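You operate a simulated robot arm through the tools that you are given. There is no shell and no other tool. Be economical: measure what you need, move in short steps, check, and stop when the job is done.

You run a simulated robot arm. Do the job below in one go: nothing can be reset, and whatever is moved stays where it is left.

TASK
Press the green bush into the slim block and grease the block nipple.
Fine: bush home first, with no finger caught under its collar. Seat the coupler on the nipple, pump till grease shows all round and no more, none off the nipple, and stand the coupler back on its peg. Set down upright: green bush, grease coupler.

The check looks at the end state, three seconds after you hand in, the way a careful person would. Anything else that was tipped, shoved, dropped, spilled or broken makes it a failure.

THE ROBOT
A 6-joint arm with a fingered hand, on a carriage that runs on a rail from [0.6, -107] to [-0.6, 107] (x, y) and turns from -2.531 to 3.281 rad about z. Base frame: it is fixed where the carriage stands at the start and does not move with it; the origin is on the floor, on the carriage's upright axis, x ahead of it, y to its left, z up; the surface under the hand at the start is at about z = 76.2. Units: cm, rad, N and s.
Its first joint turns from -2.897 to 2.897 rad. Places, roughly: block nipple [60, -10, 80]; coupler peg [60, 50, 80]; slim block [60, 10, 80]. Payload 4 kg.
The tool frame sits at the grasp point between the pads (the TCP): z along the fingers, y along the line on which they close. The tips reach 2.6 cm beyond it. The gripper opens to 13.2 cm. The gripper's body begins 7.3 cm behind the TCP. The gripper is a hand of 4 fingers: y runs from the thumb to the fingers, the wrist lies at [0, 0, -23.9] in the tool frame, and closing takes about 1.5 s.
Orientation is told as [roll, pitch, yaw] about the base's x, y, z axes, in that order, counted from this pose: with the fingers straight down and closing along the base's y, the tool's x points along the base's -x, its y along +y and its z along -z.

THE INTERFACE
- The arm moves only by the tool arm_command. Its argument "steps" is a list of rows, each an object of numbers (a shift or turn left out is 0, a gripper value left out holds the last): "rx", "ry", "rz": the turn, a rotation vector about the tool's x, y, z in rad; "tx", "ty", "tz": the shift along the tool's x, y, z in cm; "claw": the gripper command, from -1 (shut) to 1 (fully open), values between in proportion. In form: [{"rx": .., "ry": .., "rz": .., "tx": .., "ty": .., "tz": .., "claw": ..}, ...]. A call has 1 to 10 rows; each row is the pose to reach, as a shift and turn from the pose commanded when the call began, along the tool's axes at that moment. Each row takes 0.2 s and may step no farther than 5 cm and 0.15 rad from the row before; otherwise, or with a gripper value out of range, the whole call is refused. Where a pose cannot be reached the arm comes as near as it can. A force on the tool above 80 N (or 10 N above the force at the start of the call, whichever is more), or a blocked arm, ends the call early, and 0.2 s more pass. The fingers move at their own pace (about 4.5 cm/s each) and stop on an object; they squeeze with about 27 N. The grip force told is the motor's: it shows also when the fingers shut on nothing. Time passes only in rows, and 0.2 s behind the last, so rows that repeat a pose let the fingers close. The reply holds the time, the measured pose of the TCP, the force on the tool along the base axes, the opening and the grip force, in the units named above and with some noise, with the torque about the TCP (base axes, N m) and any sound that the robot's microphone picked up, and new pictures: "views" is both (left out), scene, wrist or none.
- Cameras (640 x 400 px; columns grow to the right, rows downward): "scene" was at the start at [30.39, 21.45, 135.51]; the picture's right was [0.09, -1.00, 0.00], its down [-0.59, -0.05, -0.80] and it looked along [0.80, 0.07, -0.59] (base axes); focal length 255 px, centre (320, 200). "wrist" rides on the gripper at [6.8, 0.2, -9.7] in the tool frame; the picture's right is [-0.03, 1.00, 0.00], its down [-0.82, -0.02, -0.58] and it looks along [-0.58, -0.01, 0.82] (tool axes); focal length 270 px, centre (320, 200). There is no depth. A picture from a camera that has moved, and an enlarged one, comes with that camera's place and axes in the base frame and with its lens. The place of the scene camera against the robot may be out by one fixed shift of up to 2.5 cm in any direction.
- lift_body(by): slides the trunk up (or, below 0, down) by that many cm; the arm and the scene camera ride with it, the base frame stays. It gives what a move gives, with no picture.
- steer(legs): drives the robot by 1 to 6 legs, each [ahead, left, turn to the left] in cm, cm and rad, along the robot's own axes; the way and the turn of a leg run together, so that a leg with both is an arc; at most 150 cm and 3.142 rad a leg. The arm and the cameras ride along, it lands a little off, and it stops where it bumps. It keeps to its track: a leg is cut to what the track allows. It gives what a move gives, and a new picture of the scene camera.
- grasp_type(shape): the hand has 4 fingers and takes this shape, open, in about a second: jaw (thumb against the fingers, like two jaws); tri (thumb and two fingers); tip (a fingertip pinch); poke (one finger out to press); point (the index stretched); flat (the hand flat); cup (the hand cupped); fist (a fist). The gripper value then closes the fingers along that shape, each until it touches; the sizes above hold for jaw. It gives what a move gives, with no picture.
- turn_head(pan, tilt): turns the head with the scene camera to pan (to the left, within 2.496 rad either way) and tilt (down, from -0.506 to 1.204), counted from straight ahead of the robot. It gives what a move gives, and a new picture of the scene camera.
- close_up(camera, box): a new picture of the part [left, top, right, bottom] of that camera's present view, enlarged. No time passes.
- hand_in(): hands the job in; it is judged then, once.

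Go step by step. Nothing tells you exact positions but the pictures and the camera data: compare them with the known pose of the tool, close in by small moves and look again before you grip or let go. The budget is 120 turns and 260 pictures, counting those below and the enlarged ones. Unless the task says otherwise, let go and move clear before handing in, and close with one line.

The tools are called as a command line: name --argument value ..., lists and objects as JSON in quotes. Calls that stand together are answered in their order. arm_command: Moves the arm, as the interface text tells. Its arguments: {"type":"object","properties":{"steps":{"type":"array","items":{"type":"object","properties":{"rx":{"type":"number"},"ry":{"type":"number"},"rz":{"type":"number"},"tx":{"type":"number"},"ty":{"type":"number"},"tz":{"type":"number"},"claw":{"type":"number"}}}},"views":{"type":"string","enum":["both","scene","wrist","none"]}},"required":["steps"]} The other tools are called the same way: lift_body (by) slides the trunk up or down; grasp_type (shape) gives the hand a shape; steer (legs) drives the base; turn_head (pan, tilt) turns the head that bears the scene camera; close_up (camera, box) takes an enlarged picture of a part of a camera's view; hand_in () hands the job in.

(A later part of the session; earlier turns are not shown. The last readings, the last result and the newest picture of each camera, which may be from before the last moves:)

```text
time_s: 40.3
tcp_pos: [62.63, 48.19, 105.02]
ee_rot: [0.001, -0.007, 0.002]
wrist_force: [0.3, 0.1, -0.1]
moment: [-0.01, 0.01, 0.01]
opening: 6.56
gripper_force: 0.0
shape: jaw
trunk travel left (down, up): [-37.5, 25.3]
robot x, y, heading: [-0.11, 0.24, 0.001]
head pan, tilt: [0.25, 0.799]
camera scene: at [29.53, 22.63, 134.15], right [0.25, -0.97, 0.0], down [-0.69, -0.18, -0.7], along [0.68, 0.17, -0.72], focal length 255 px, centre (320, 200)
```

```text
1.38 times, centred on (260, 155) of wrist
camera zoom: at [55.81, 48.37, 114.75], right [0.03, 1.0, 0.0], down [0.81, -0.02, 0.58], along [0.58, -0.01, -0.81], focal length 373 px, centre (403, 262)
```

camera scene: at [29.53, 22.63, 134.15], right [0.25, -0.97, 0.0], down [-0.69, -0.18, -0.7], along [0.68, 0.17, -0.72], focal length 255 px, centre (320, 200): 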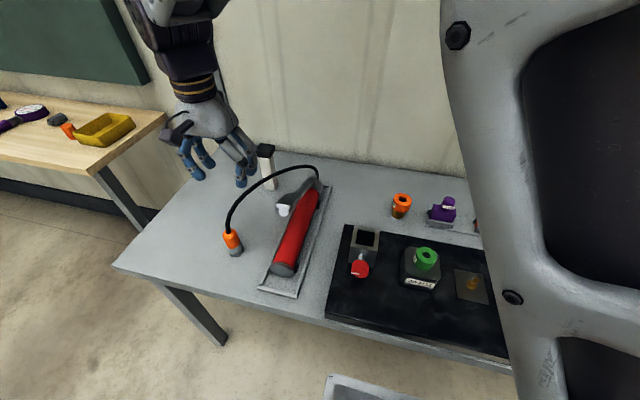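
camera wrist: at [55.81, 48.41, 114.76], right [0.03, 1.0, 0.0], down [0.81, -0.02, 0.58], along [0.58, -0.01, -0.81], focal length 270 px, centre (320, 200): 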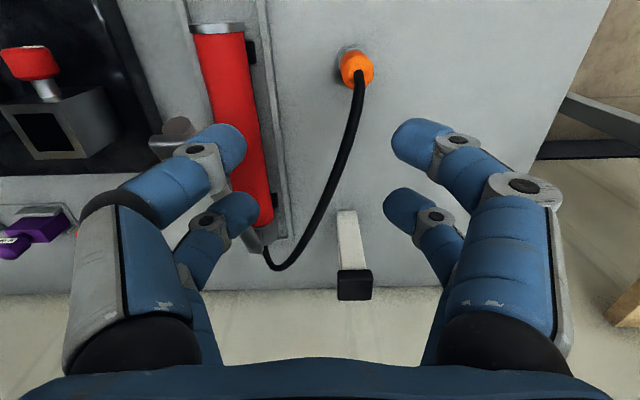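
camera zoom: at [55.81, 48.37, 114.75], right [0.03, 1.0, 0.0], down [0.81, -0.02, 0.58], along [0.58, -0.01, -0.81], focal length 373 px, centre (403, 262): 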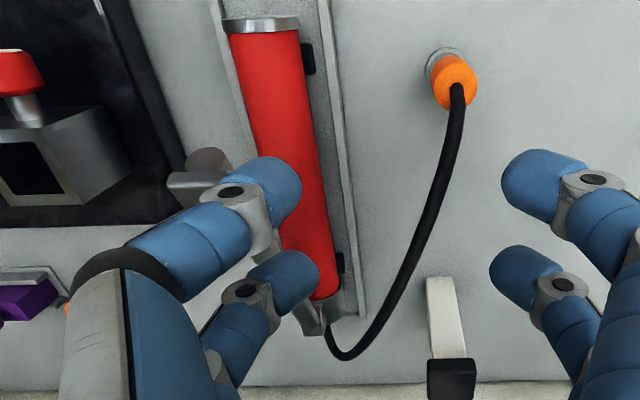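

The coupler's orange sleeve top is near (61.4, 51.8, 85); the gun lever's handle end is near (63, 37, 94.5), above the gun. I'll come over the coupler and look again.

arm_command --steps '[{"tx": 0.7, "ty": 1.8, "tz": 3}, {"tx": 1.2, "ty": 3.4, "tz": 6}, {"tx": 1.2, "ty": 3.4, "tz": 9}, {"tx": 1.2, "ty": 3.4, "tz": 9}]'

close_up --camera "scene" --box '[185, 150, 345, 270]'

close_up --camera "wrist" --box '[240, 50, 400, 200]'

```text
time_s: 41.3
tcp_pos: [61.31, 51.54, 96.21]
ee_rot: [0.002, -0.008, -0.001]
wrist_force: [-0.7, 0.3, 0.3]
moment: [0.01, 0.01, 0.0]
opening: 6.58
gripper_force: 0.1
shape: jaw
trunk travel left (down, up): [-37.5, 25.3]
robot x, y, heading: [-0.27, 0.01, 0.0]
head pan, tilt: [0.25, 0.799]
camera scene: at [29.52, 22.63, 134.15], right [0.25, -0.97, 0.0], down [-0.69, -0.18, -0.7], along [0.68, 0.17, -0.72], focal length 255 px, centre (320, 200)
camera wrist: at [54.41, 51.77, 105.82], right [0.03, 1.0, 0.0], down [0.81, -0.02, 0.58], along [0.58, -0.01, -0.81], focal length 270 px, centre (320, 200)
```

scene: 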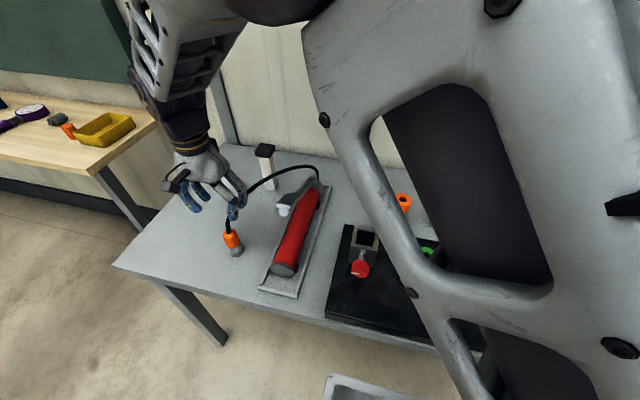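
wrist: 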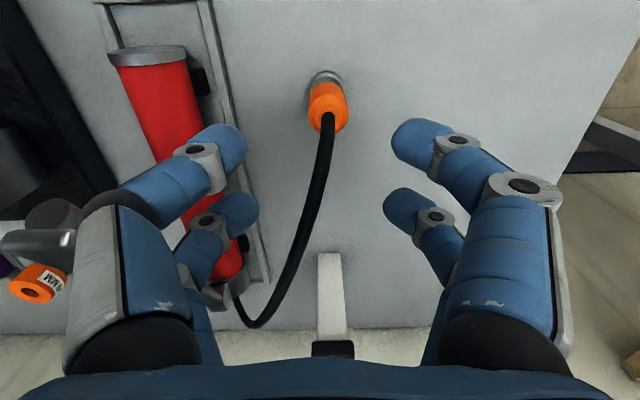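

```text
3.33 times, centred on (265, 210) of scene
camera zoom: at [29.52, 22.63, 134.15], right [0.25, -0.97, 0.0], down [-0.69, -0.18, -0.7], along [0.68, 0.17, -0.72], focal length 850 px, centre (503, 167)
```

zoom: 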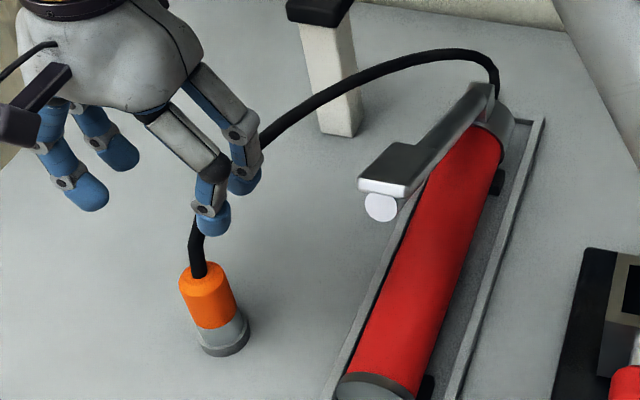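

```text
2.67 times, centred on (320, 125) of wrist
camera zoom: at [54.41, 51.77, 105.82], right [0.03, 1.0, 0.0], down [0.81, -0.02, 0.58], along [0.58, -0.01, -0.81], focal length 721 px, centre (320, 400)
```

zoom: 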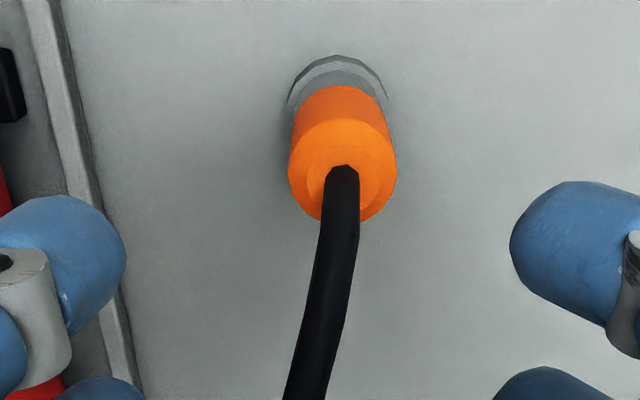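

The coupler top is at about (61.6, 52.3, 83.7), sleeve 3.3 cm wide. I'll lower to just above it with the hose between the finger pairs.

arm_command --steps '[{"tx": -0.3, "ty": 0.75, "tz": 3}, {"tx": -0.3, "ty": 0.75, "tz": 6}, {"tx": -0.3, "ty": 0.75, "tz": 9}, {"tx": -0.3, "ty": 0.75, "tz": 9}]'

close_up --camera "scene" --box '[185, 170, 285, 270]'

close_up --camera "wrist" --box '[200, 60, 440, 260]'

```text
time_s: 42.3
tcp_pos: [61.8, 52.33, 87.14]
ee_rot: [0.0, -0.008, 0.001]
wrist_force: [0.3, 0.5, 0.2]
moment: [0.04, 0.0, 0.0]
opening: 6.57
gripper_force: 0.0
shape: jaw
trunk travel left (down, up): [-37.5, 25.3]
robot x, y, heading: [0.1, 0.13, -0.004]
head pan, tilt: [0.25, 0.799]
camera scene: at [29.52, 22.63, 134.15], right [0.25, -0.97, 0.0], down [-0.69, -0.18, -0.7], along [0.68, 0.17, -0.72], focal length 255 px, centre (320, 200)
camera wrist: at [54.84, 52.51, 96.79], right [0.03, 1.0, 0.0], down [0.81, -0.02, 0.58], along [0.58, -0.01, -0.81], focal length 270 px, centre (320, 200)
```

scene: 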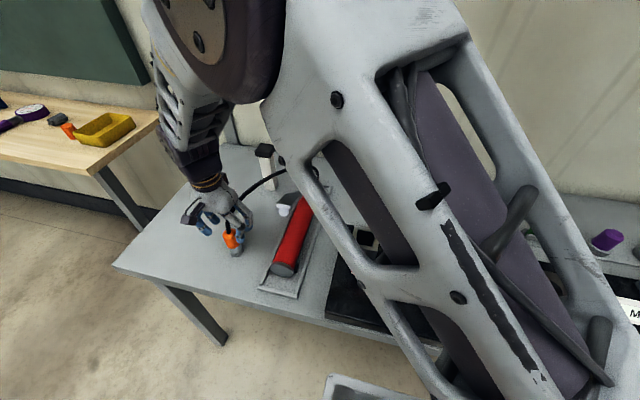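
wrist: 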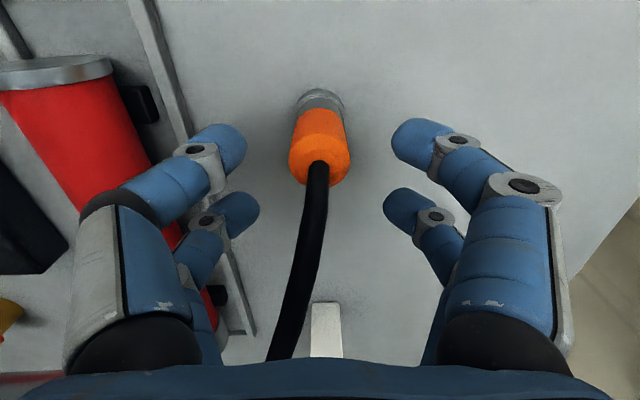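

```text
4.00 times, centred on (235, 220) of scene
camera zoom: at [29.52, 22.63, 134.15], right [0.25, -0.97, 0.0], down [-0.69, -0.18, -0.7], along [0.68, 0.17, -0.72], focal length 1020 px, centre (660, 120)
```

zoom: 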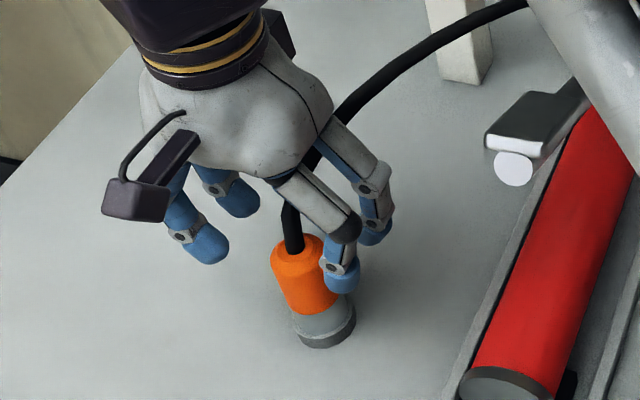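

```text
2.00 times, centred on (320, 160) of wrist
camera zoom: at [54.84, 52.51, 96.79], right [0.03, 1.0, 0.0], down [0.81, -0.02, 0.58], along [0.58, -0.01, -0.81], focal length 541 px, centre (320, 280)
```

zoom: 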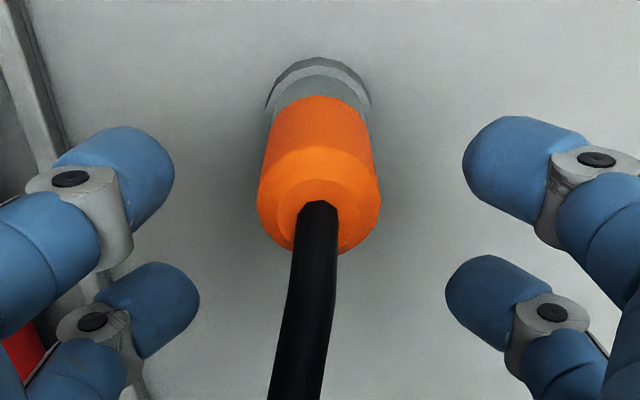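

Centred well. I'll descend onto the sleeve (correcting the slight pitch) and grip.

arm_command --steps '[{"tx": -0.2, "tz": 1.5, "ry": 0.008}, {"tx": -0.2, "tz": 3, "ry": 0.008}, {"tx": -0.2, "tz": 4.2, "ry": 0.008}, {"tx": -0.2, "tz": 4.2, "ry": 0.008}]'

close_up --camera "scene" --box '[185, 170, 285, 270]'

```text
time_s: 43.3
tcp_pos: [62.01, 52.47, 82.81]
ee_rot: [0.001, 0.002, 0.0]
wrist_force: [-0.1, 0.0, -0.5]
moment: [0.02, -0.02, -0.01]
opening: 6.58
gripper_force: 0.1
shape: jaw
trunk travel left (down, up): [-37.5, 25.3]
robot x, y, heading: [0.07, 0.02, -0.001]
head pan, tilt: [0.25, 0.799]
camera scene: at [29.53, 22.63, 134.15], right [0.25, -0.97, 0.0], down [-0.69, -0.18, -0.7], along [0.68, 0.17, -0.72], focal length 255 px, centre (320, 200)
camera wrist: at [55.2, 52.59, 92.59], right [0.03, 1.0, 0.0], down [0.82, -0.02, 0.58], along [0.58, -0.01, -0.82], focal length 270 px, centre (320, 200)
```

scene: 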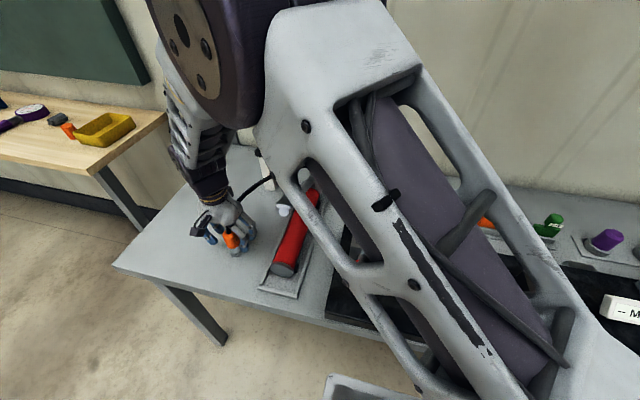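
wrist: 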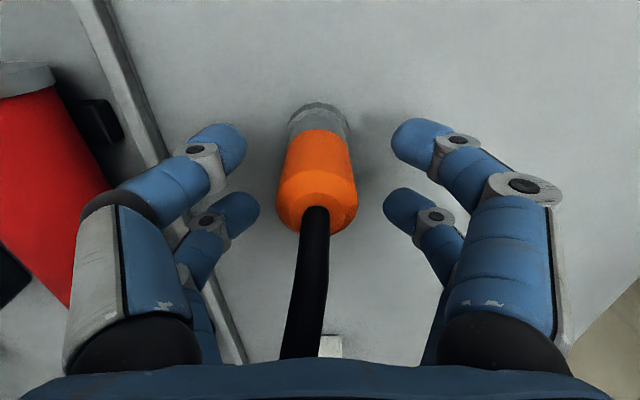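

```text
4.00 times, centred on (235, 220) of scene
camera zoom: at [29.53, 22.63, 134.15], right [0.25, -0.97, 0.0], down [-0.69, -0.18, -0.7], along [0.68, 0.17, -0.72], focal length 1020 px, centre (660, 120)
```

zoom: 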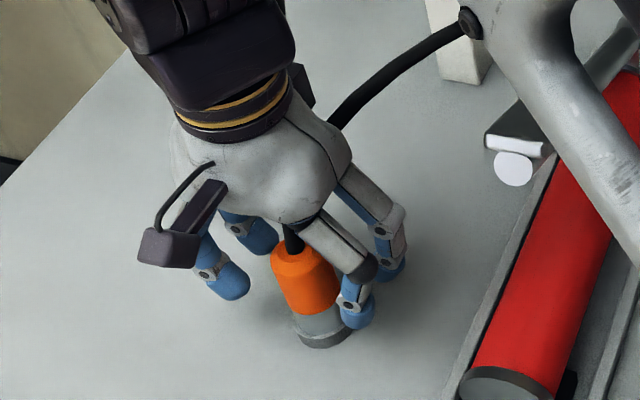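

Fingers straddle the sleeve. Closing.

arm_command --steps '[{"claw": -0.3}, {"claw": -0.6}, {"claw": -1}, {}, {}, {}, {}]'

close_up --camera "scene" --box '[185, 170, 285, 270]'

```text
time_s: 44.9
tcp_pos: [62.01, 52.46, 82.97]
ee_rot: [0.001, 0.002, 0.0]
wrist_force: [0.4, 1.2, 1.0]
moment: [-0.02, 0.0, 0.0]
opening: 0.93
gripper_force: 27.0
shape: jaw
trunk travel left (down, up): [-37.5, 25.3]
robot x, y, heading: [0.17, 0.03, 0.002]
head pan, tilt: [0.25, 0.799]
camera scene: at [29.53, 22.64, 134.14], right [0.25, -0.97, 0.0], down [-0.69, -0.18, -0.7], along [0.68, 0.17, -0.72], focal length 255 px, centre (320, 200)
camera wrist: at [55.2, 52.59, 92.61], right [0.03, 1.0, 0.0], down [0.82, -0.02, 0.58], along [0.58, -0.01, -0.82], focal length 270 px, centre (320, 200)
```

scene: 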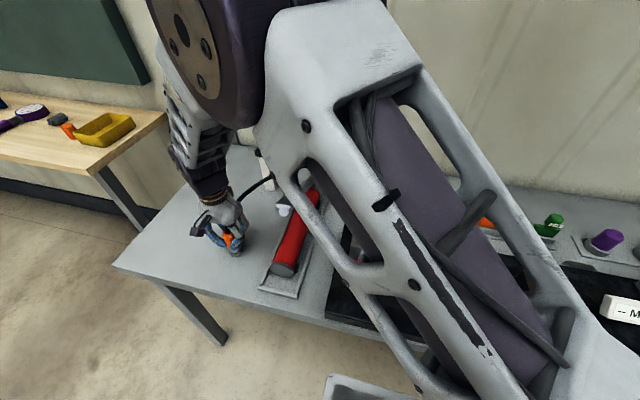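
wrist: 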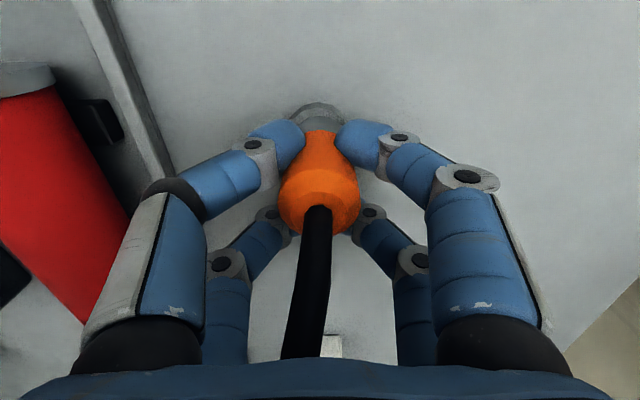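

```text
4.00 times, centred on (235, 220) of scene
camera zoom: at [29.53, 22.64, 134.14], right [0.25, -0.97, 0.0], down [-0.69, -0.18, -0.7], along [0.68, 0.17, -0.72], focal length 1020 px, centre (660, 120)
```

zoom: 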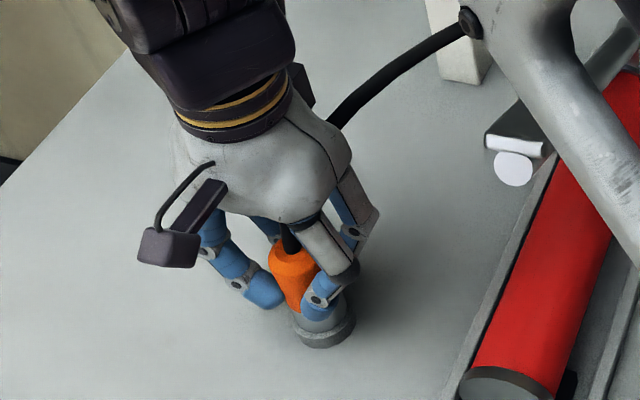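

Gripped; peg grip pose noted as TCP (62.0, 52.45, 82.95). Lift straight up.

arm_command --steps '[{"tz": -1}, {"tz": -3}, {"tz": -6}, {"tz": -10}, {"tz": -14}, {"tz": -18}, {"tz": -22}, {"tz": -25}, {"tz": -25}]'

close_up --camera "scene" --box '[140, 100, 340, 280]'

```text
time_s: 46.9
tcp_pos: [62.13, 52.5, 107.9]
ee_rot: [0.0, 0.002, -0.002]
wrist_force: [-0.1, -1.4, -1.1]
moment: [-0.03, -0.03, -0.01]
opening: 0.89
gripper_force: 26.7
shape: jaw
trunk travel left (down, up): [-37.5, 25.3]
robot x, y, heading: [-0.24, -0.12, 0.002]
head pan, tilt: [0.25, 0.799]
camera scene: at [29.53, 22.64, 134.14], right [0.25, -0.97, 0.0], down [-0.69, -0.18, -0.7], along [0.68, 0.17, -0.72], focal length 255 px, centre (320, 200)
camera wrist: at [55.36, 52.63, 117.56], right [0.03, 1.0, 0.0], down [0.82, -0.02, 0.58], along [0.58, -0.01, -0.82], focal length 270 px, centre (320, 200)
```

scene: 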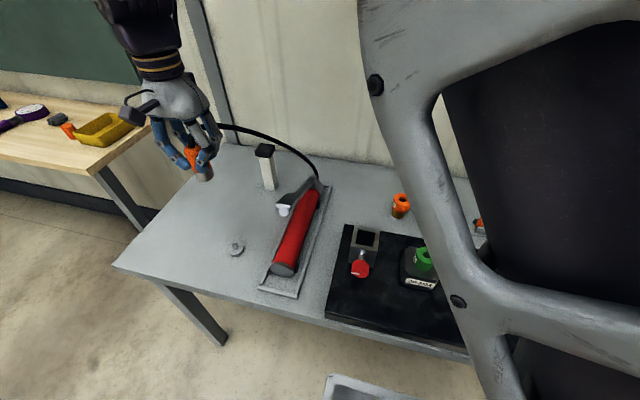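
wrist: 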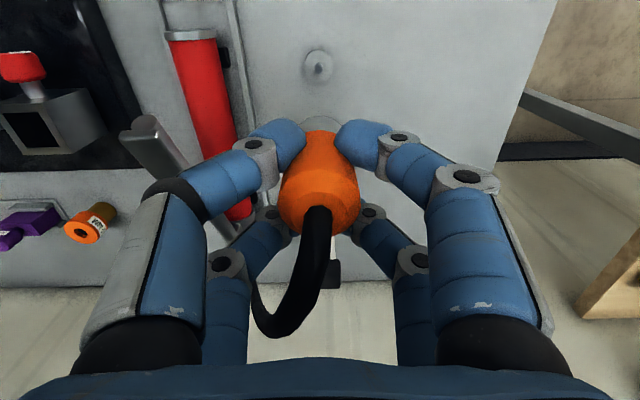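

```text
2.22 times, centred on (240, 190) of scene
camera zoom: at [29.53, 22.64, 134.14], right [0.25, -0.97, 0.0], down [-0.69, -0.18, -0.7], along [0.68, 0.17, -0.72], focal length 567 px, centre (498, 222)
```

zoom: 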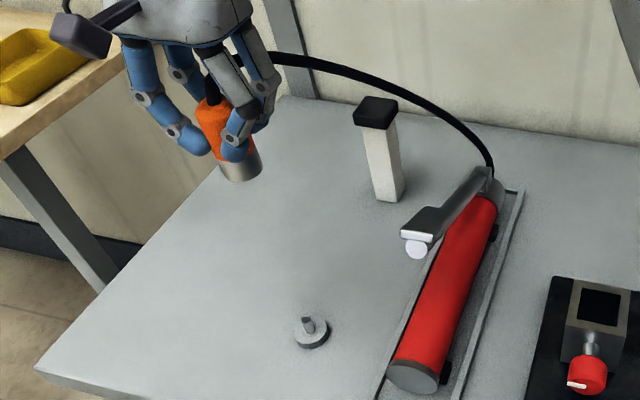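

The coupler is off its peg and held straight. I'll carry it high toward the nipple in two legs, watching the hose and the forces.

arm_command --steps '[{"ty": -4.8}, {"ty": -9.6}, {"ty": -14.4}, {"ty": -19.2}, {"ty": -24}, {"ty": -28.8}, {"ty": -30}]' --views "none"

turn_head --pan -0.05 --tilt 0.75

```text
time_s: 48.5
tcp_pos: [62.16, 22.27, 107.6]
ee_rot: [0.002, 0.002, -0.001]
wrist_force: [-0.6, 0.4, -1.2]
moment: [0.0, -0.01, -0.01]
opening: 0.86
gripper_force: 26.6
shape: jaw
trunk travel left (down, up): [-37.5, 25.3]
robot x, y, heading: [0.28, 0.19, -0.002]
head pan, tilt: [0.25, 0.799]
```

```text
time_s: 49.3
tcp_pos: [61.95, 22.38, 107.68]
ee_rot: [0.002, 0.001, 0.0]
wrist_force: [-0.1, 0.4, -0.8]
moment: [-0.01, -0.02, 0.01]
opening: 0.89
gripper_force: 27.4
shape: jaw
trunk travel left (down, up): [-37.5, 25.3]
robot x, y, heading: [0.13, 0.29, -0.002]
head pan, tilt: [-0.051, 0.75]
camera scene: at [29.99, 20.23, 134.54], right [-0.05, -1.0, 0.0], down [-0.68, 0.03, -0.73], along [0.73, -0.04, -0.68], focal length 255 px, centre (320, 200)
```

scene: 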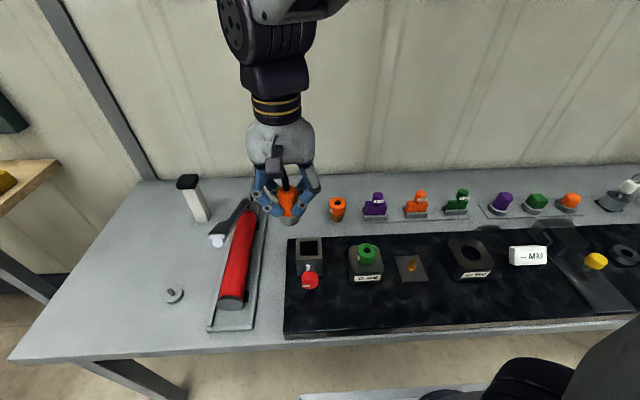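

No tension. Continuing to above the nipple.

arm_command --steps '[{"ty": -4.5, "tx": -0.4}, {"ty": -9, "tx": -0.8}, {"ty": -13.5, "tx": -1.2}, {"ty": -18, "tx": -1.6}, {"ty": -22.5, "tx": -2}, {"ty": -27, "tx": -2}, {"ty": -27, "tx": -2}]'

close_up --camera "scene" --box '[340, 150, 480, 290]'

close_up --camera "wrist" --box '[200, 0, 440, 150]'

```text
time_s: 50.9
tcp_pos: [63.76, -4.52, 108.03]
ee_rot: [0.002, 0.002, 0.001]
wrist_force: [0.2, -0.4, -0.2]
moment: [-0.02, 0.01, 0.0]
opening: 0.87
gripper_force: 27.0
shape: jaw
trunk travel left (down, up): [-37.5, 25.3]
robot x, y, heading: [0.03, 0.06, -0.005]
head pan, tilt: [-0.051, 0.75]
camera scene: at [29.99, 20.23, 134.54], right [-0.05, -1.0, 0.0], down [-0.68, 0.03, -0.73], along [0.73, -0.04, -0.68], focal length 255 px, centre (320, 200)
camera wrist: at [57.09, -4.45, 117.68], right [0.02, 1.0, 0.0], down [0.82, -0.02, 0.58], along [0.58, -0.01, -0.82], focal length 270 px, centre (320, 200)
```

scene: 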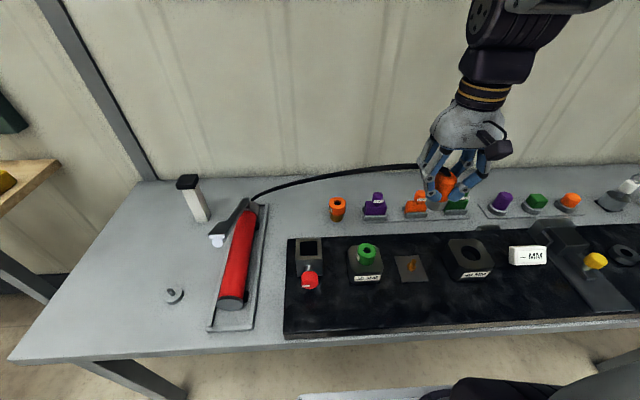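
wrist: 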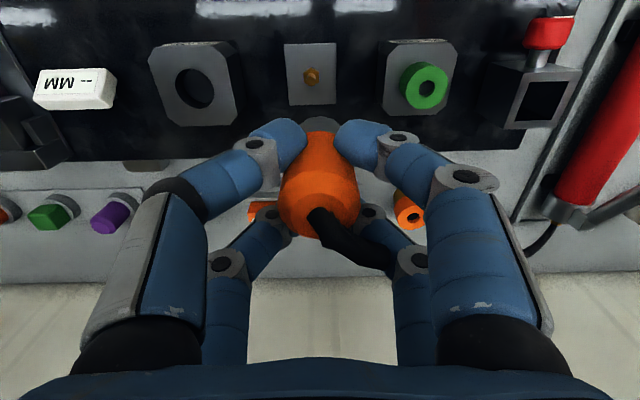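

```text
2.86 times, centred on (410, 220) of scene
camera zoom: at [29.99, 20.23, 134.54], right [-0.05, -1.0, 0.0], down [-0.68, 0.03, -0.73], along [0.73, -0.04, -0.68], focal length 728 px, centre (63, 143)
```

zoom: 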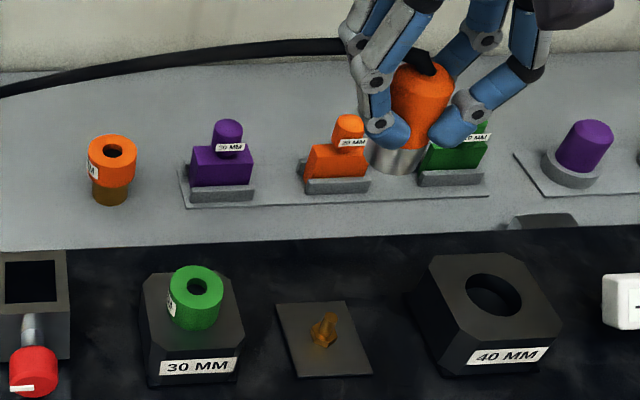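

```text
2.67 times, centred on (320, 75) of wrist
camera zoom: at [57.09, -4.45, 117.68], right [0.02, 1.0, 0.0], down [0.82, -0.02, 0.58], along [0.58, -0.01, -0.82], focal length 721 px, centre (320, 533)
```

zoom: 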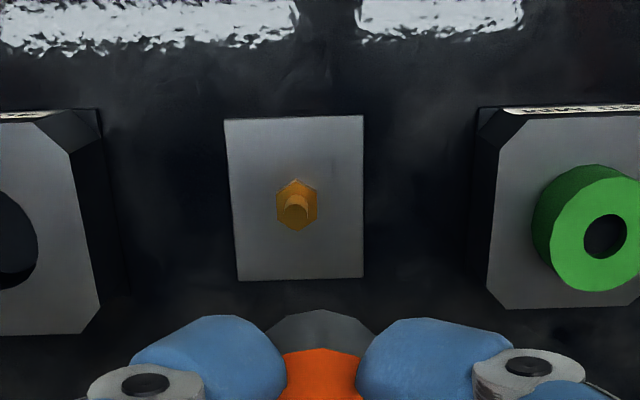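

The nipple's stem is about (64.1, -5.6, 82.8). I'll lower the coupler to a few centimetres above it and look.

arm_command --steps '[{"tx": -0.3, "ty": -1.0, "tz": 4}, {"tx": -0.3, "ty": -1.0, "tz": 8}, {"tx": -0.3, "ty": -1.0, "tz": 12}, {"tx": -0.3, "ty": -1.0, "tz": 15}, {"tx": -0.3, "ty": -1.0, "tz": 15}]'

close_up --camera "scene" --box '[370, 210, 450, 290]'

close_up --camera "wrist" --box '[240, 40, 400, 140]'

```text
time_s: 52.1
tcp_pos: [64.45, -5.39, 92.86]
ee_rot: [0.002, -0.001, -0.002]
wrist_force: [-0.8, -0.8, -0.7]
moment: [0.01, -0.01, 0.01]
opening: 0.85
gripper_force: 27.0
shape: jaw
trunk travel left (down, up): [-37.5, 25.3]
robot x, y, heading: [-0.18, 0.09, 0.002]
head pan, tilt: [-0.051, 0.75]
camera scene: at [29.98, 20.22, 134.55], right [-0.05, -1.0, 0.0], down [-0.68, 0.03, -0.73], along [0.73, -0.04, -0.68], focal length 255 px, centre (320, 200)
camera wrist: at [57.46, -5.31, 102.62], right [0.03, 1.0, 0.0], down [0.82, -0.02, 0.58], along [0.58, -0.01, -0.82], focal length 270 px, centre (320, 200)
```

scene: 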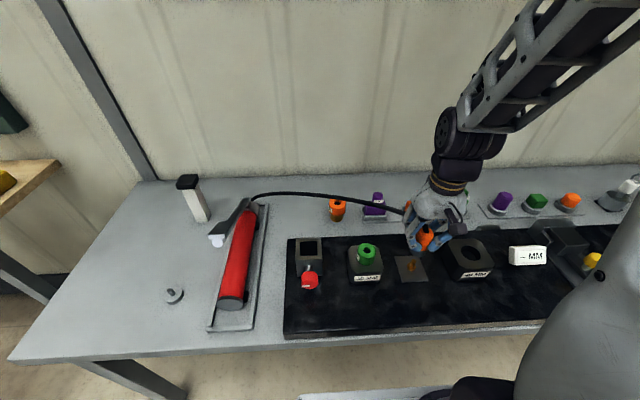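
wrist: 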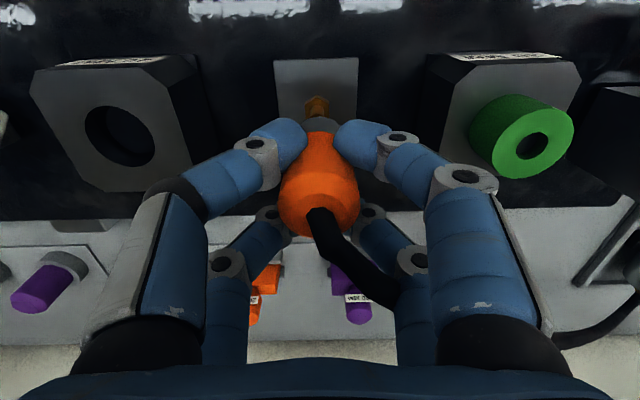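

```text
5.00 times, centred on (410, 250) of scene
camera zoom: at [29.98, 20.22, 134.55], right [-0.05, -1.0, 0.0], down [-0.68, 0.03, -0.73], along [0.73, -0.04, -0.68], focal length 1275 px, centre (-130, -50)
```

zoom: 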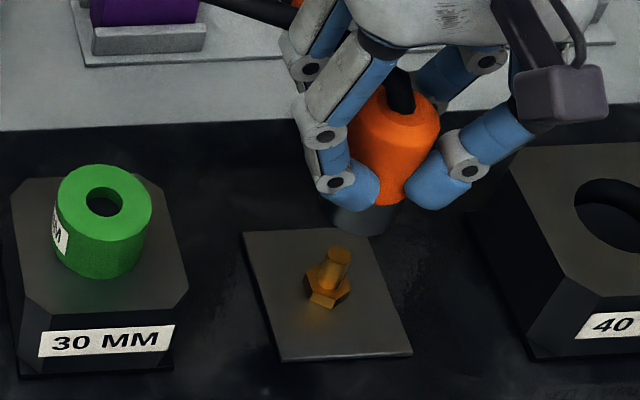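

```text
4.00 times, centred on (320, 90) of wrist
camera zoom: at [57.46, -5.31, 102.62], right [0.03, 1.0, 0.0], down [0.82, -0.02, 0.58], along [0.58, -0.01, -0.82], focal length 1081 px, centre (320, 640)
```

zoom: 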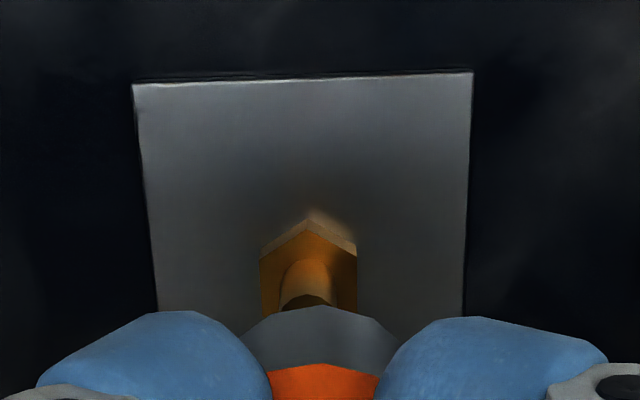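

Slight lateral adjustments are needed. I'll lower another 2 cm with half the suggested correction and compare closely.

arm_command --steps '[{"ty": -0.1, "tz": 1}, {"ty": -0.1, "tz": 2}, {"ty": -0.1, "tz": 2.2}, {"ty": -0.1, "tz": 2.2}]' --views "none"

close_up --camera "scene" --box '[385, 235, 441, 277]'

close_up --camera "wrist" --box '[260, 60, 380, 135]'

```text
time_s: 53.1
tcp_pos: [64.12, -5.64, 90.55]
ee_rot: [0.003, 0.001, 0.0]
wrist_force: [0.0, 1.3, -1.5]
moment: [-0.02, -0.01, -0.02]
opening: 0.82
gripper_force: 27.2
shape: jaw
trunk travel left (down, up): [-37.5, 25.3]
robot x, y, heading: [0.06, -0.39, 0.0]
head pan, tilt: [-0.051, 0.75]
```

```text
9.52 times, centred on (413, 256) of scene
camera zoom: at [29.99, 20.22, 134.54], right [-0.05, -1.0, 0.0], down [-0.68, 0.03, -0.73], along [0.73, -0.04, -0.68], focal length 2428 px, centre (-566, -333)
```

zoom: 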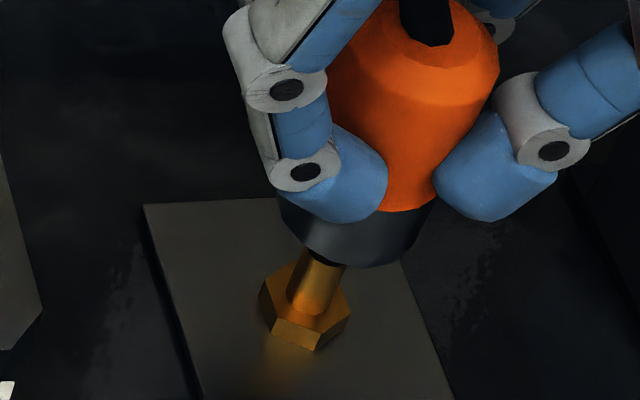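

```text
5.33 times, centred on (320, 98) of wrist
camera zoom: at [57.43, -5.51, 100.36], right [0.03, 1.0, 0.0], down [0.82, -0.02, 0.58], along [0.58, -0.01, -0.82], focal length 1442 px, centre (320, 747)
```

zoom: 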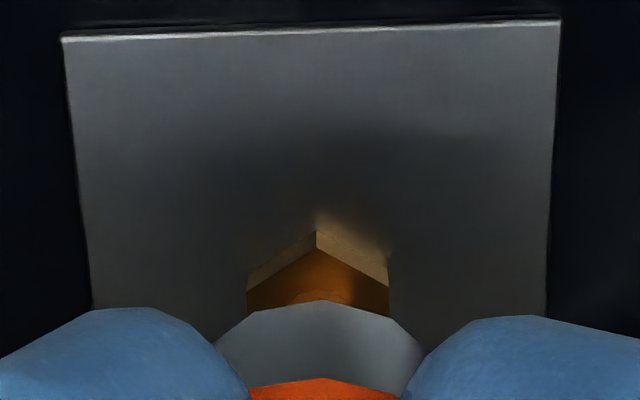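

The wrist view shows the nipple aligned in y. I'll lower 1.3 cm more, to just above the stem tip, and compare.

arm_command --steps '[{"tz": 0.6}, {"tz": 1.2}, {"tz": 1.2}]' --views "none"

close_up --camera "scene" --box '[389, 240, 437, 276]'

close_up --camera "wrist" --box '[240, 60, 400, 260]'

```text
time_s: 53.9
tcp_pos: [64.22, -5.69, 89.46]
ee_rot: [0.002, 0.001, 0.0]
wrist_force: [1.4, 0.4, -1.4]
moment: [-0.02, 0.0, 0.01]
opening: 0.85
gripper_force: 27.1
shape: jaw
trunk travel left (down, up): [-37.5, 25.3]
robot x, y, heading: [-0.13, 0.27, 0.002]
head pan, tilt: [-0.051, 0.75]
```

```text
11.11 times, centred on (413, 258) of scene
camera zoom: at [29.99, 20.22, 134.54], right [-0.05, -1.0, 0.0], down [-0.68, 0.03, -0.73], along [0.73, -0.04, -0.68], focal length 2833 px, centre (-713, -444)
```

zoom: 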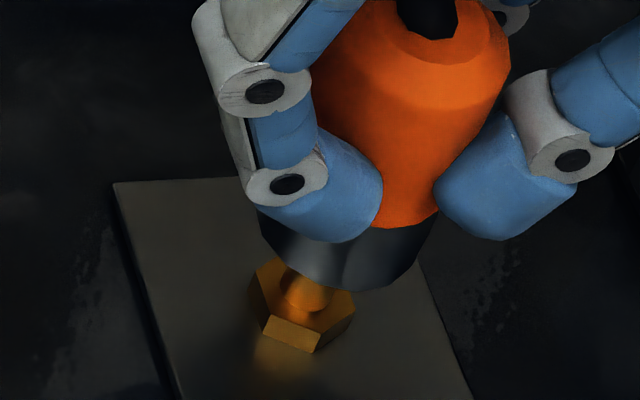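

```text
2.00 times, centred on (320, 160) of wrist
camera zoom: at [57.38, -5.49, 99.14], right [0.03, 1.0, 0.0], down [0.82, -0.02, 0.58], along [0.58, -0.01, -0.82], focal length 541 px, centre (320, 280)
```

zoom: 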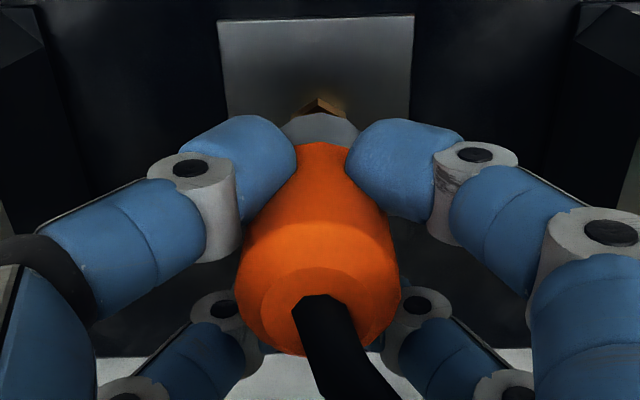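

The coupler rim is just above the stem tip; the estimate is a small +x (0.2) and +y (0.05) correction. I'll apply it and lower very gently, checking force.

arm_command --steps '[{"tx": -0.2, "ty": 0.05}, {"tx": -0.2, "ty": 0.05, "tz": 0.4}, {"tx": -0.2, "ty": 0.05, "tz": 0.8}, {"tx": -0.2, "ty": 0.05, "tz": 0.8}]' --views "none"

close_up --camera "scene" --box '[389, 240, 437, 276]'

close_up --camera "wrist" --box '[260, 60, 380, 160]'

```text
time_s: 54.9
tcp_pos: [64.54, -5.56, 88.56]
ee_rot: [0.002, 0.002, 0.0]
wrist_force: [-0.2, -0.8, -1.6]
moment: [-0.02, 0.02, 0.05]
opening: 0.85
gripper_force: 27.7
shape: jaw
trunk travel left (down, up): [-37.5, 25.3]
robot x, y, heading: [-0.2, -0.15, 0.003]
head pan, tilt: [-0.051, 0.75]
```

```text
11.11 times, centred on (413, 258) of scene
camera zoom: at [29.99, 20.22, 134.54], right [-0.05, -1.0, 0.0], down [-0.68, 0.03, -0.73], along [0.73, -0.04, -0.68], focal length 2833 px, centre (-713, -444)
```

zoom: 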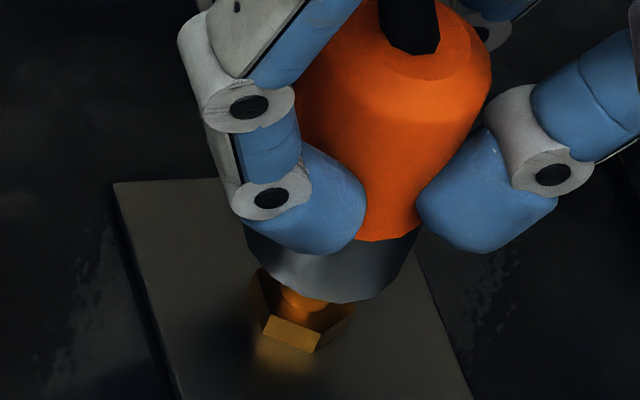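

```text
4.00 times, centred on (320, 110) of wrist
camera zoom: at [57.64, -5.46, 98.3], right [0.03, 1.0, 0.0], down [0.82, -0.02, 0.58], along [0.58, -0.01, -0.82], focal length 1081 px, centre (320, 560)
```

zoom: 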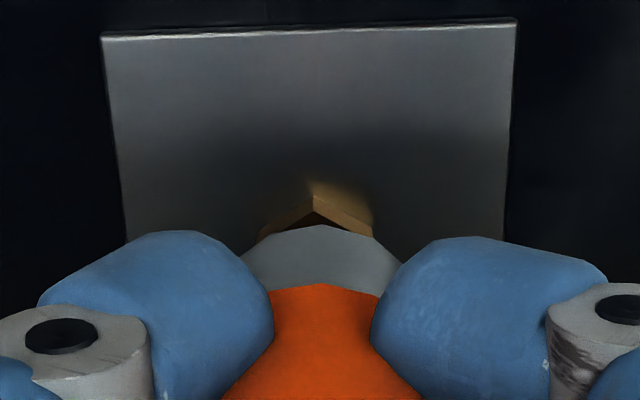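

Both views now agree within a millimetre. Continue down gently.

arm_command --steps '[{"tz": 0.25}, {"tz": 0.5}, {"tz": 0.5}]' --views "none"

arm_command --steps '[{"tz": 0.25}, {"tz": 0.5}, {"tz": 0.5}]' --views "none"

close_up --camera "scene" --box '[389, 240, 437, 276]'

close_up --camera "wrist" --box '[240, 60, 400, 260]'

```text
time_s: 55.7
tcp_pos: [64.36, -5.56, 88.02]
ee_rot: [0.003, -0.001, 0.0]
wrist_force: [-1.5, -0.4, -0.2]
moment: [0.0, 0.06, -0.03]
opening: 0.87
gripper_force: 26.9
shape: jaw
trunk travel left (down, up): [-37.5, 25.3]
robot x, y, heading: [-0.09, 0.05, -0.002]
head pan, tilt: [-0.051, 0.75]
```

```text
time_s: 56.5
tcp_pos: [64.47, -5.53, 87.61]
ee_rot: [0.003, 0.002, -0.001]
wrist_force: [-1.7, 0.9, -1.2]
moment: [0.03, 0.05, 0.03]
opening: 0.85
gripper_force: 27.0
shape: jaw
trunk travel left (down, up): [-37.5, 25.3]
robot x, y, heading: [0.07, -0.34, -0.002]
head pan, tilt: [-0.051, 0.75]
```

```text
11.11 times, centred on (413, 258) of scene
camera zoom: at [29.99, 20.22, 134.55], right [-0.05, -1.0, 0.0], down [-0.68, 0.03, -0.73], along [0.73, -0.04, -0.68], focal length 2833 px, centre (-713, -444)
```

zoom: 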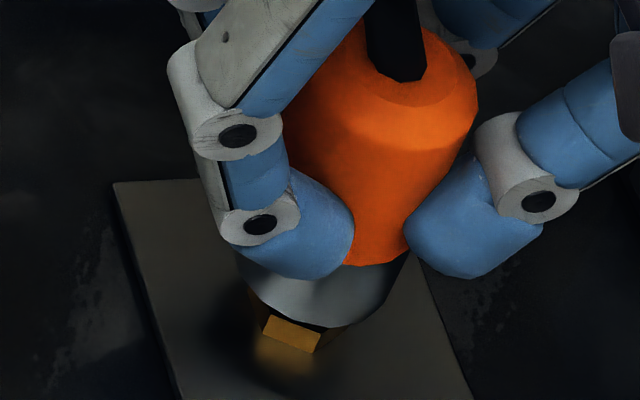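

```text
2.00 times, centred on (320, 160) of wrist
camera zoom: at [57.67, -5.48, 97.33], right [0.03, 1.0, 0.0], down [0.82, -0.02, 0.58], along [0.58, -0.01, -0.82], focal length 541 px, centre (320, 280)
```

zoom: 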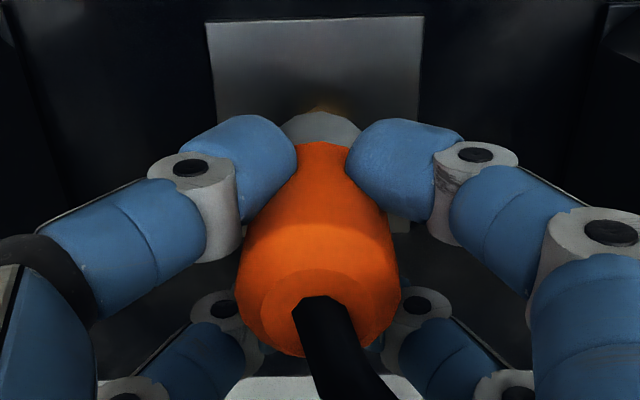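

No contact force and the rim is below the stem tip, so the nipple is in the mouth. I'll press on toward the seat, reading force and sound.

arm_command --steps '[{"tz": 0.25}, {"tz": 0.5}, {"tz": 0.5}]' --views "none"

arm_command --steps '[{"tz": 0.2}, {"tz": 0.4}]' --views "none"

close_up --camera "scene" --box '[389, 240, 437, 276]'

```text
time_s: 57.3
tcp_pos: [64.5, -5.52, 87.08]
ee_rot: [0.001, 0.002, 0.001]
wrist_force: [-0.9, 0.3, -1.0]
moment: [0.03, 0.03, -0.02]
opening: 0.87
gripper_force: 27.0
shape: jaw
trunk travel left (down, up): [-37.5, 25.3]
robot x, y, heading: [0.06, 0.23, 0.002]
head pan, tilt: [-0.051, 0.75]
```

```text
time_s: 57.9
tcp_pos: [64.48, -5.54, 86.7]
ee_rot: [0.002, 0.001, -0.002]
wrist_force: [-0.3, 0.1, 3.2]
moment: [0.0, 0.06, -0.02]
opening: 0.83
gripper_force: 27.3
shape: jaw
trunk travel left (down, up): [-37.5, 25.3]
robot x, y, heading: [0.16, -0.32, -0.005]
head pan, tilt: [-0.051, 0.75]
```

```text
11.11 times, centred on (413, 258) of scene
camera zoom: at [29.98, 20.22, 134.55], right [-0.05, -1.0, 0.0], down [-0.68, 0.03, -0.73], along [0.73, -0.04, -0.68], focal length 2833 px, centre (-713, -444)
```

zoom: 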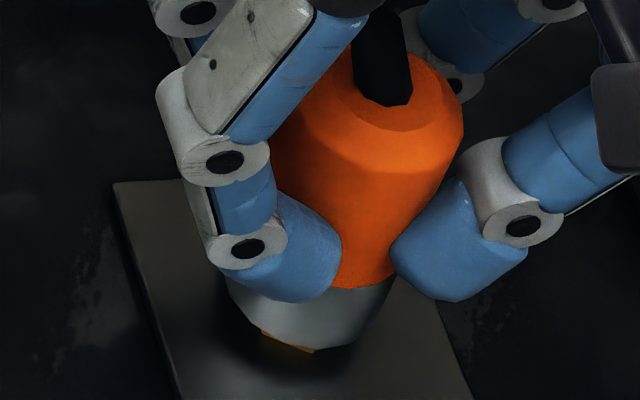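

Contact begins (3 N) near the hex. I'll press a little more to seat it.

arm_command --steps '[{"tz": 0.2}, {"tz": 0.4}]' --views "none"

close_up --camera "scene" --box '[389, 240, 437, 276]'

close_up --camera "wrist" --box '[240, 60, 400, 260]'

```text
time_s: 58.5
tcp_pos: [64.54, -5.54, 86.53]
ee_rot: [0.002, -0.003, 0.001]
wrist_force: [-1.0, 0.8, 48.7]
moment: [0.12, 0.24, 0.06]
opening: 1.01
gripper_force: 26.6
shape: jaw
trunk travel left (down, up): [-37.5, 25.3]
robot x, y, heading: [-0.05, 0.04, 0.002]
head pan, tilt: [-0.051, 0.75]
```

```text
11.11 times, centred on (413, 258) of scene
camera zoom: at [29.84, 20.24, 134.61], right [-0.05, -1.0, 0.0], down [-0.68, 0.03, -0.73], along [0.73, -0.04, -0.68], focal length 2833 px, centre (-713, -444)
```

zoom: 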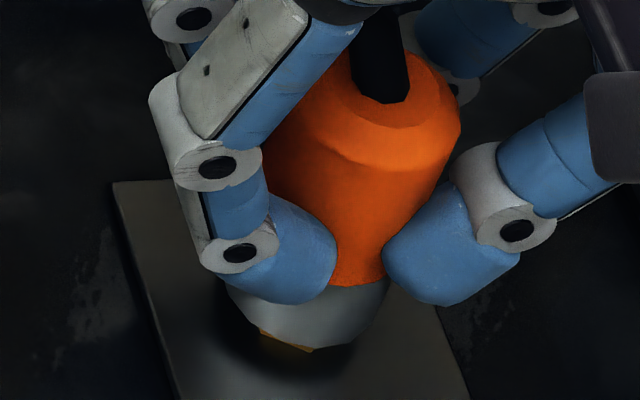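

```text
2.00 times, centred on (320, 160) of wrist
camera zoom: at [57.65, -5.44, 96.21], right [0.03, 1.0, 0.0], down [0.81, -0.02, 0.58], along [0.58, -0.01, -0.81], focal length 541 px, centre (320, 280)
```

zoom: 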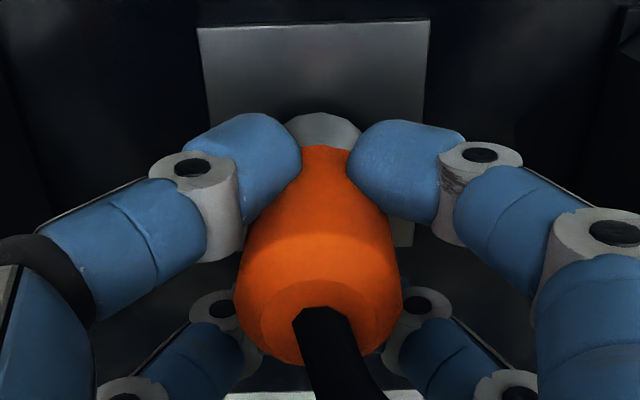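

Hard stop at 49 N: the coupler is seated. I'll ease off, open and rise straight up, clear of the hose.

arm_command --steps '[{"tz": -0.25}, {"tz": -0.25, "claw": -0.6}, {"tz": -0.25, "claw": -0.3}, {"tz": -0.25, "claw": 0}, {"tz": -0.25}, {"tz": -0.25}, {"tz": -0.25}]'

close_up --camera "scene" --box '[370, 200, 450, 280]'

```text
time_s: 60.1
tcp_pos: [64.45, -5.5, 86.68]
ee_rot: [0.001, 0.001, 0.001]
wrist_force: [-0.1, -0.4, -0.3]
moment: [-0.02, 0.01, -0.02]
opening: 6.55
gripper_force: 0.1
shape: jaw
trunk travel left (down, up): [-37.5, 25.3]
robot x, y, heading: [-0.01, 0.25, -0.006]
head pan, tilt: [-0.051, 0.75]
camera scene: at [29.99, 20.22, 134.54], right [-0.05, -1.0, 0.0], down [-0.68, 0.03, -0.73], along [0.73, -0.04, -0.68], focal length 255 px, centre (320, 200)
camera wrist: at [57.65, -5.47, 96.32], right [0.03, 1.0, 0.0], down [0.82, -0.02, 0.58], along [0.58, -0.01, -0.82], focal length 270 px, centre (320, 200)
```

scene: 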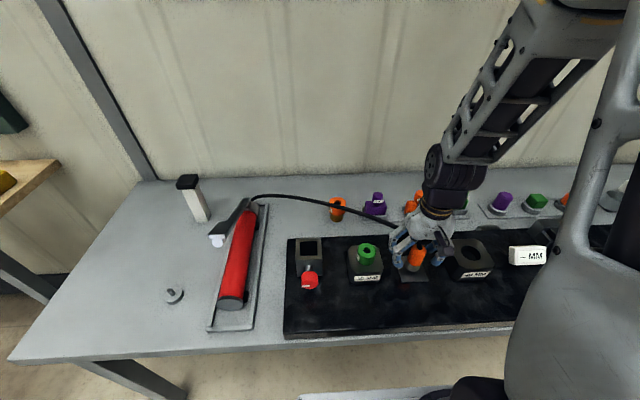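
wrist: 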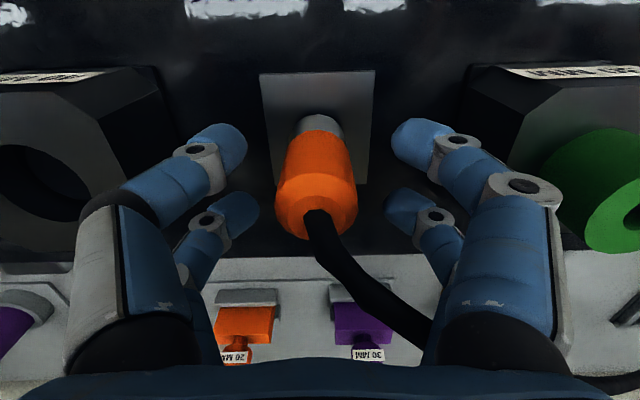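

```text
5.00 times, centred on (410, 240) of scene
camera zoom: at [29.99, 20.22, 134.54], right [-0.05, -1.0, 0.0], down [-0.68, 0.03, -0.73], along [0.73, -0.04, -0.68], focal length 1275 px, centre (-130, 0)
```

zoom: 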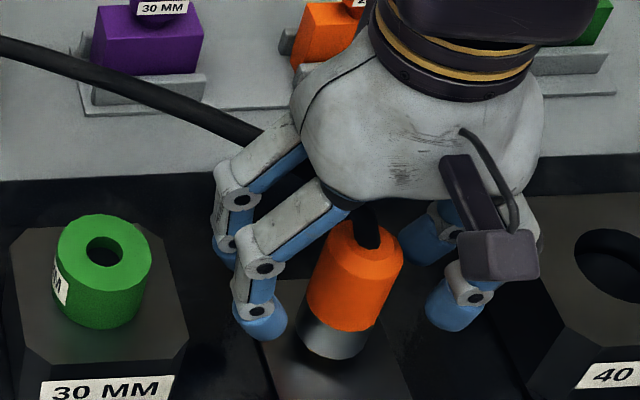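

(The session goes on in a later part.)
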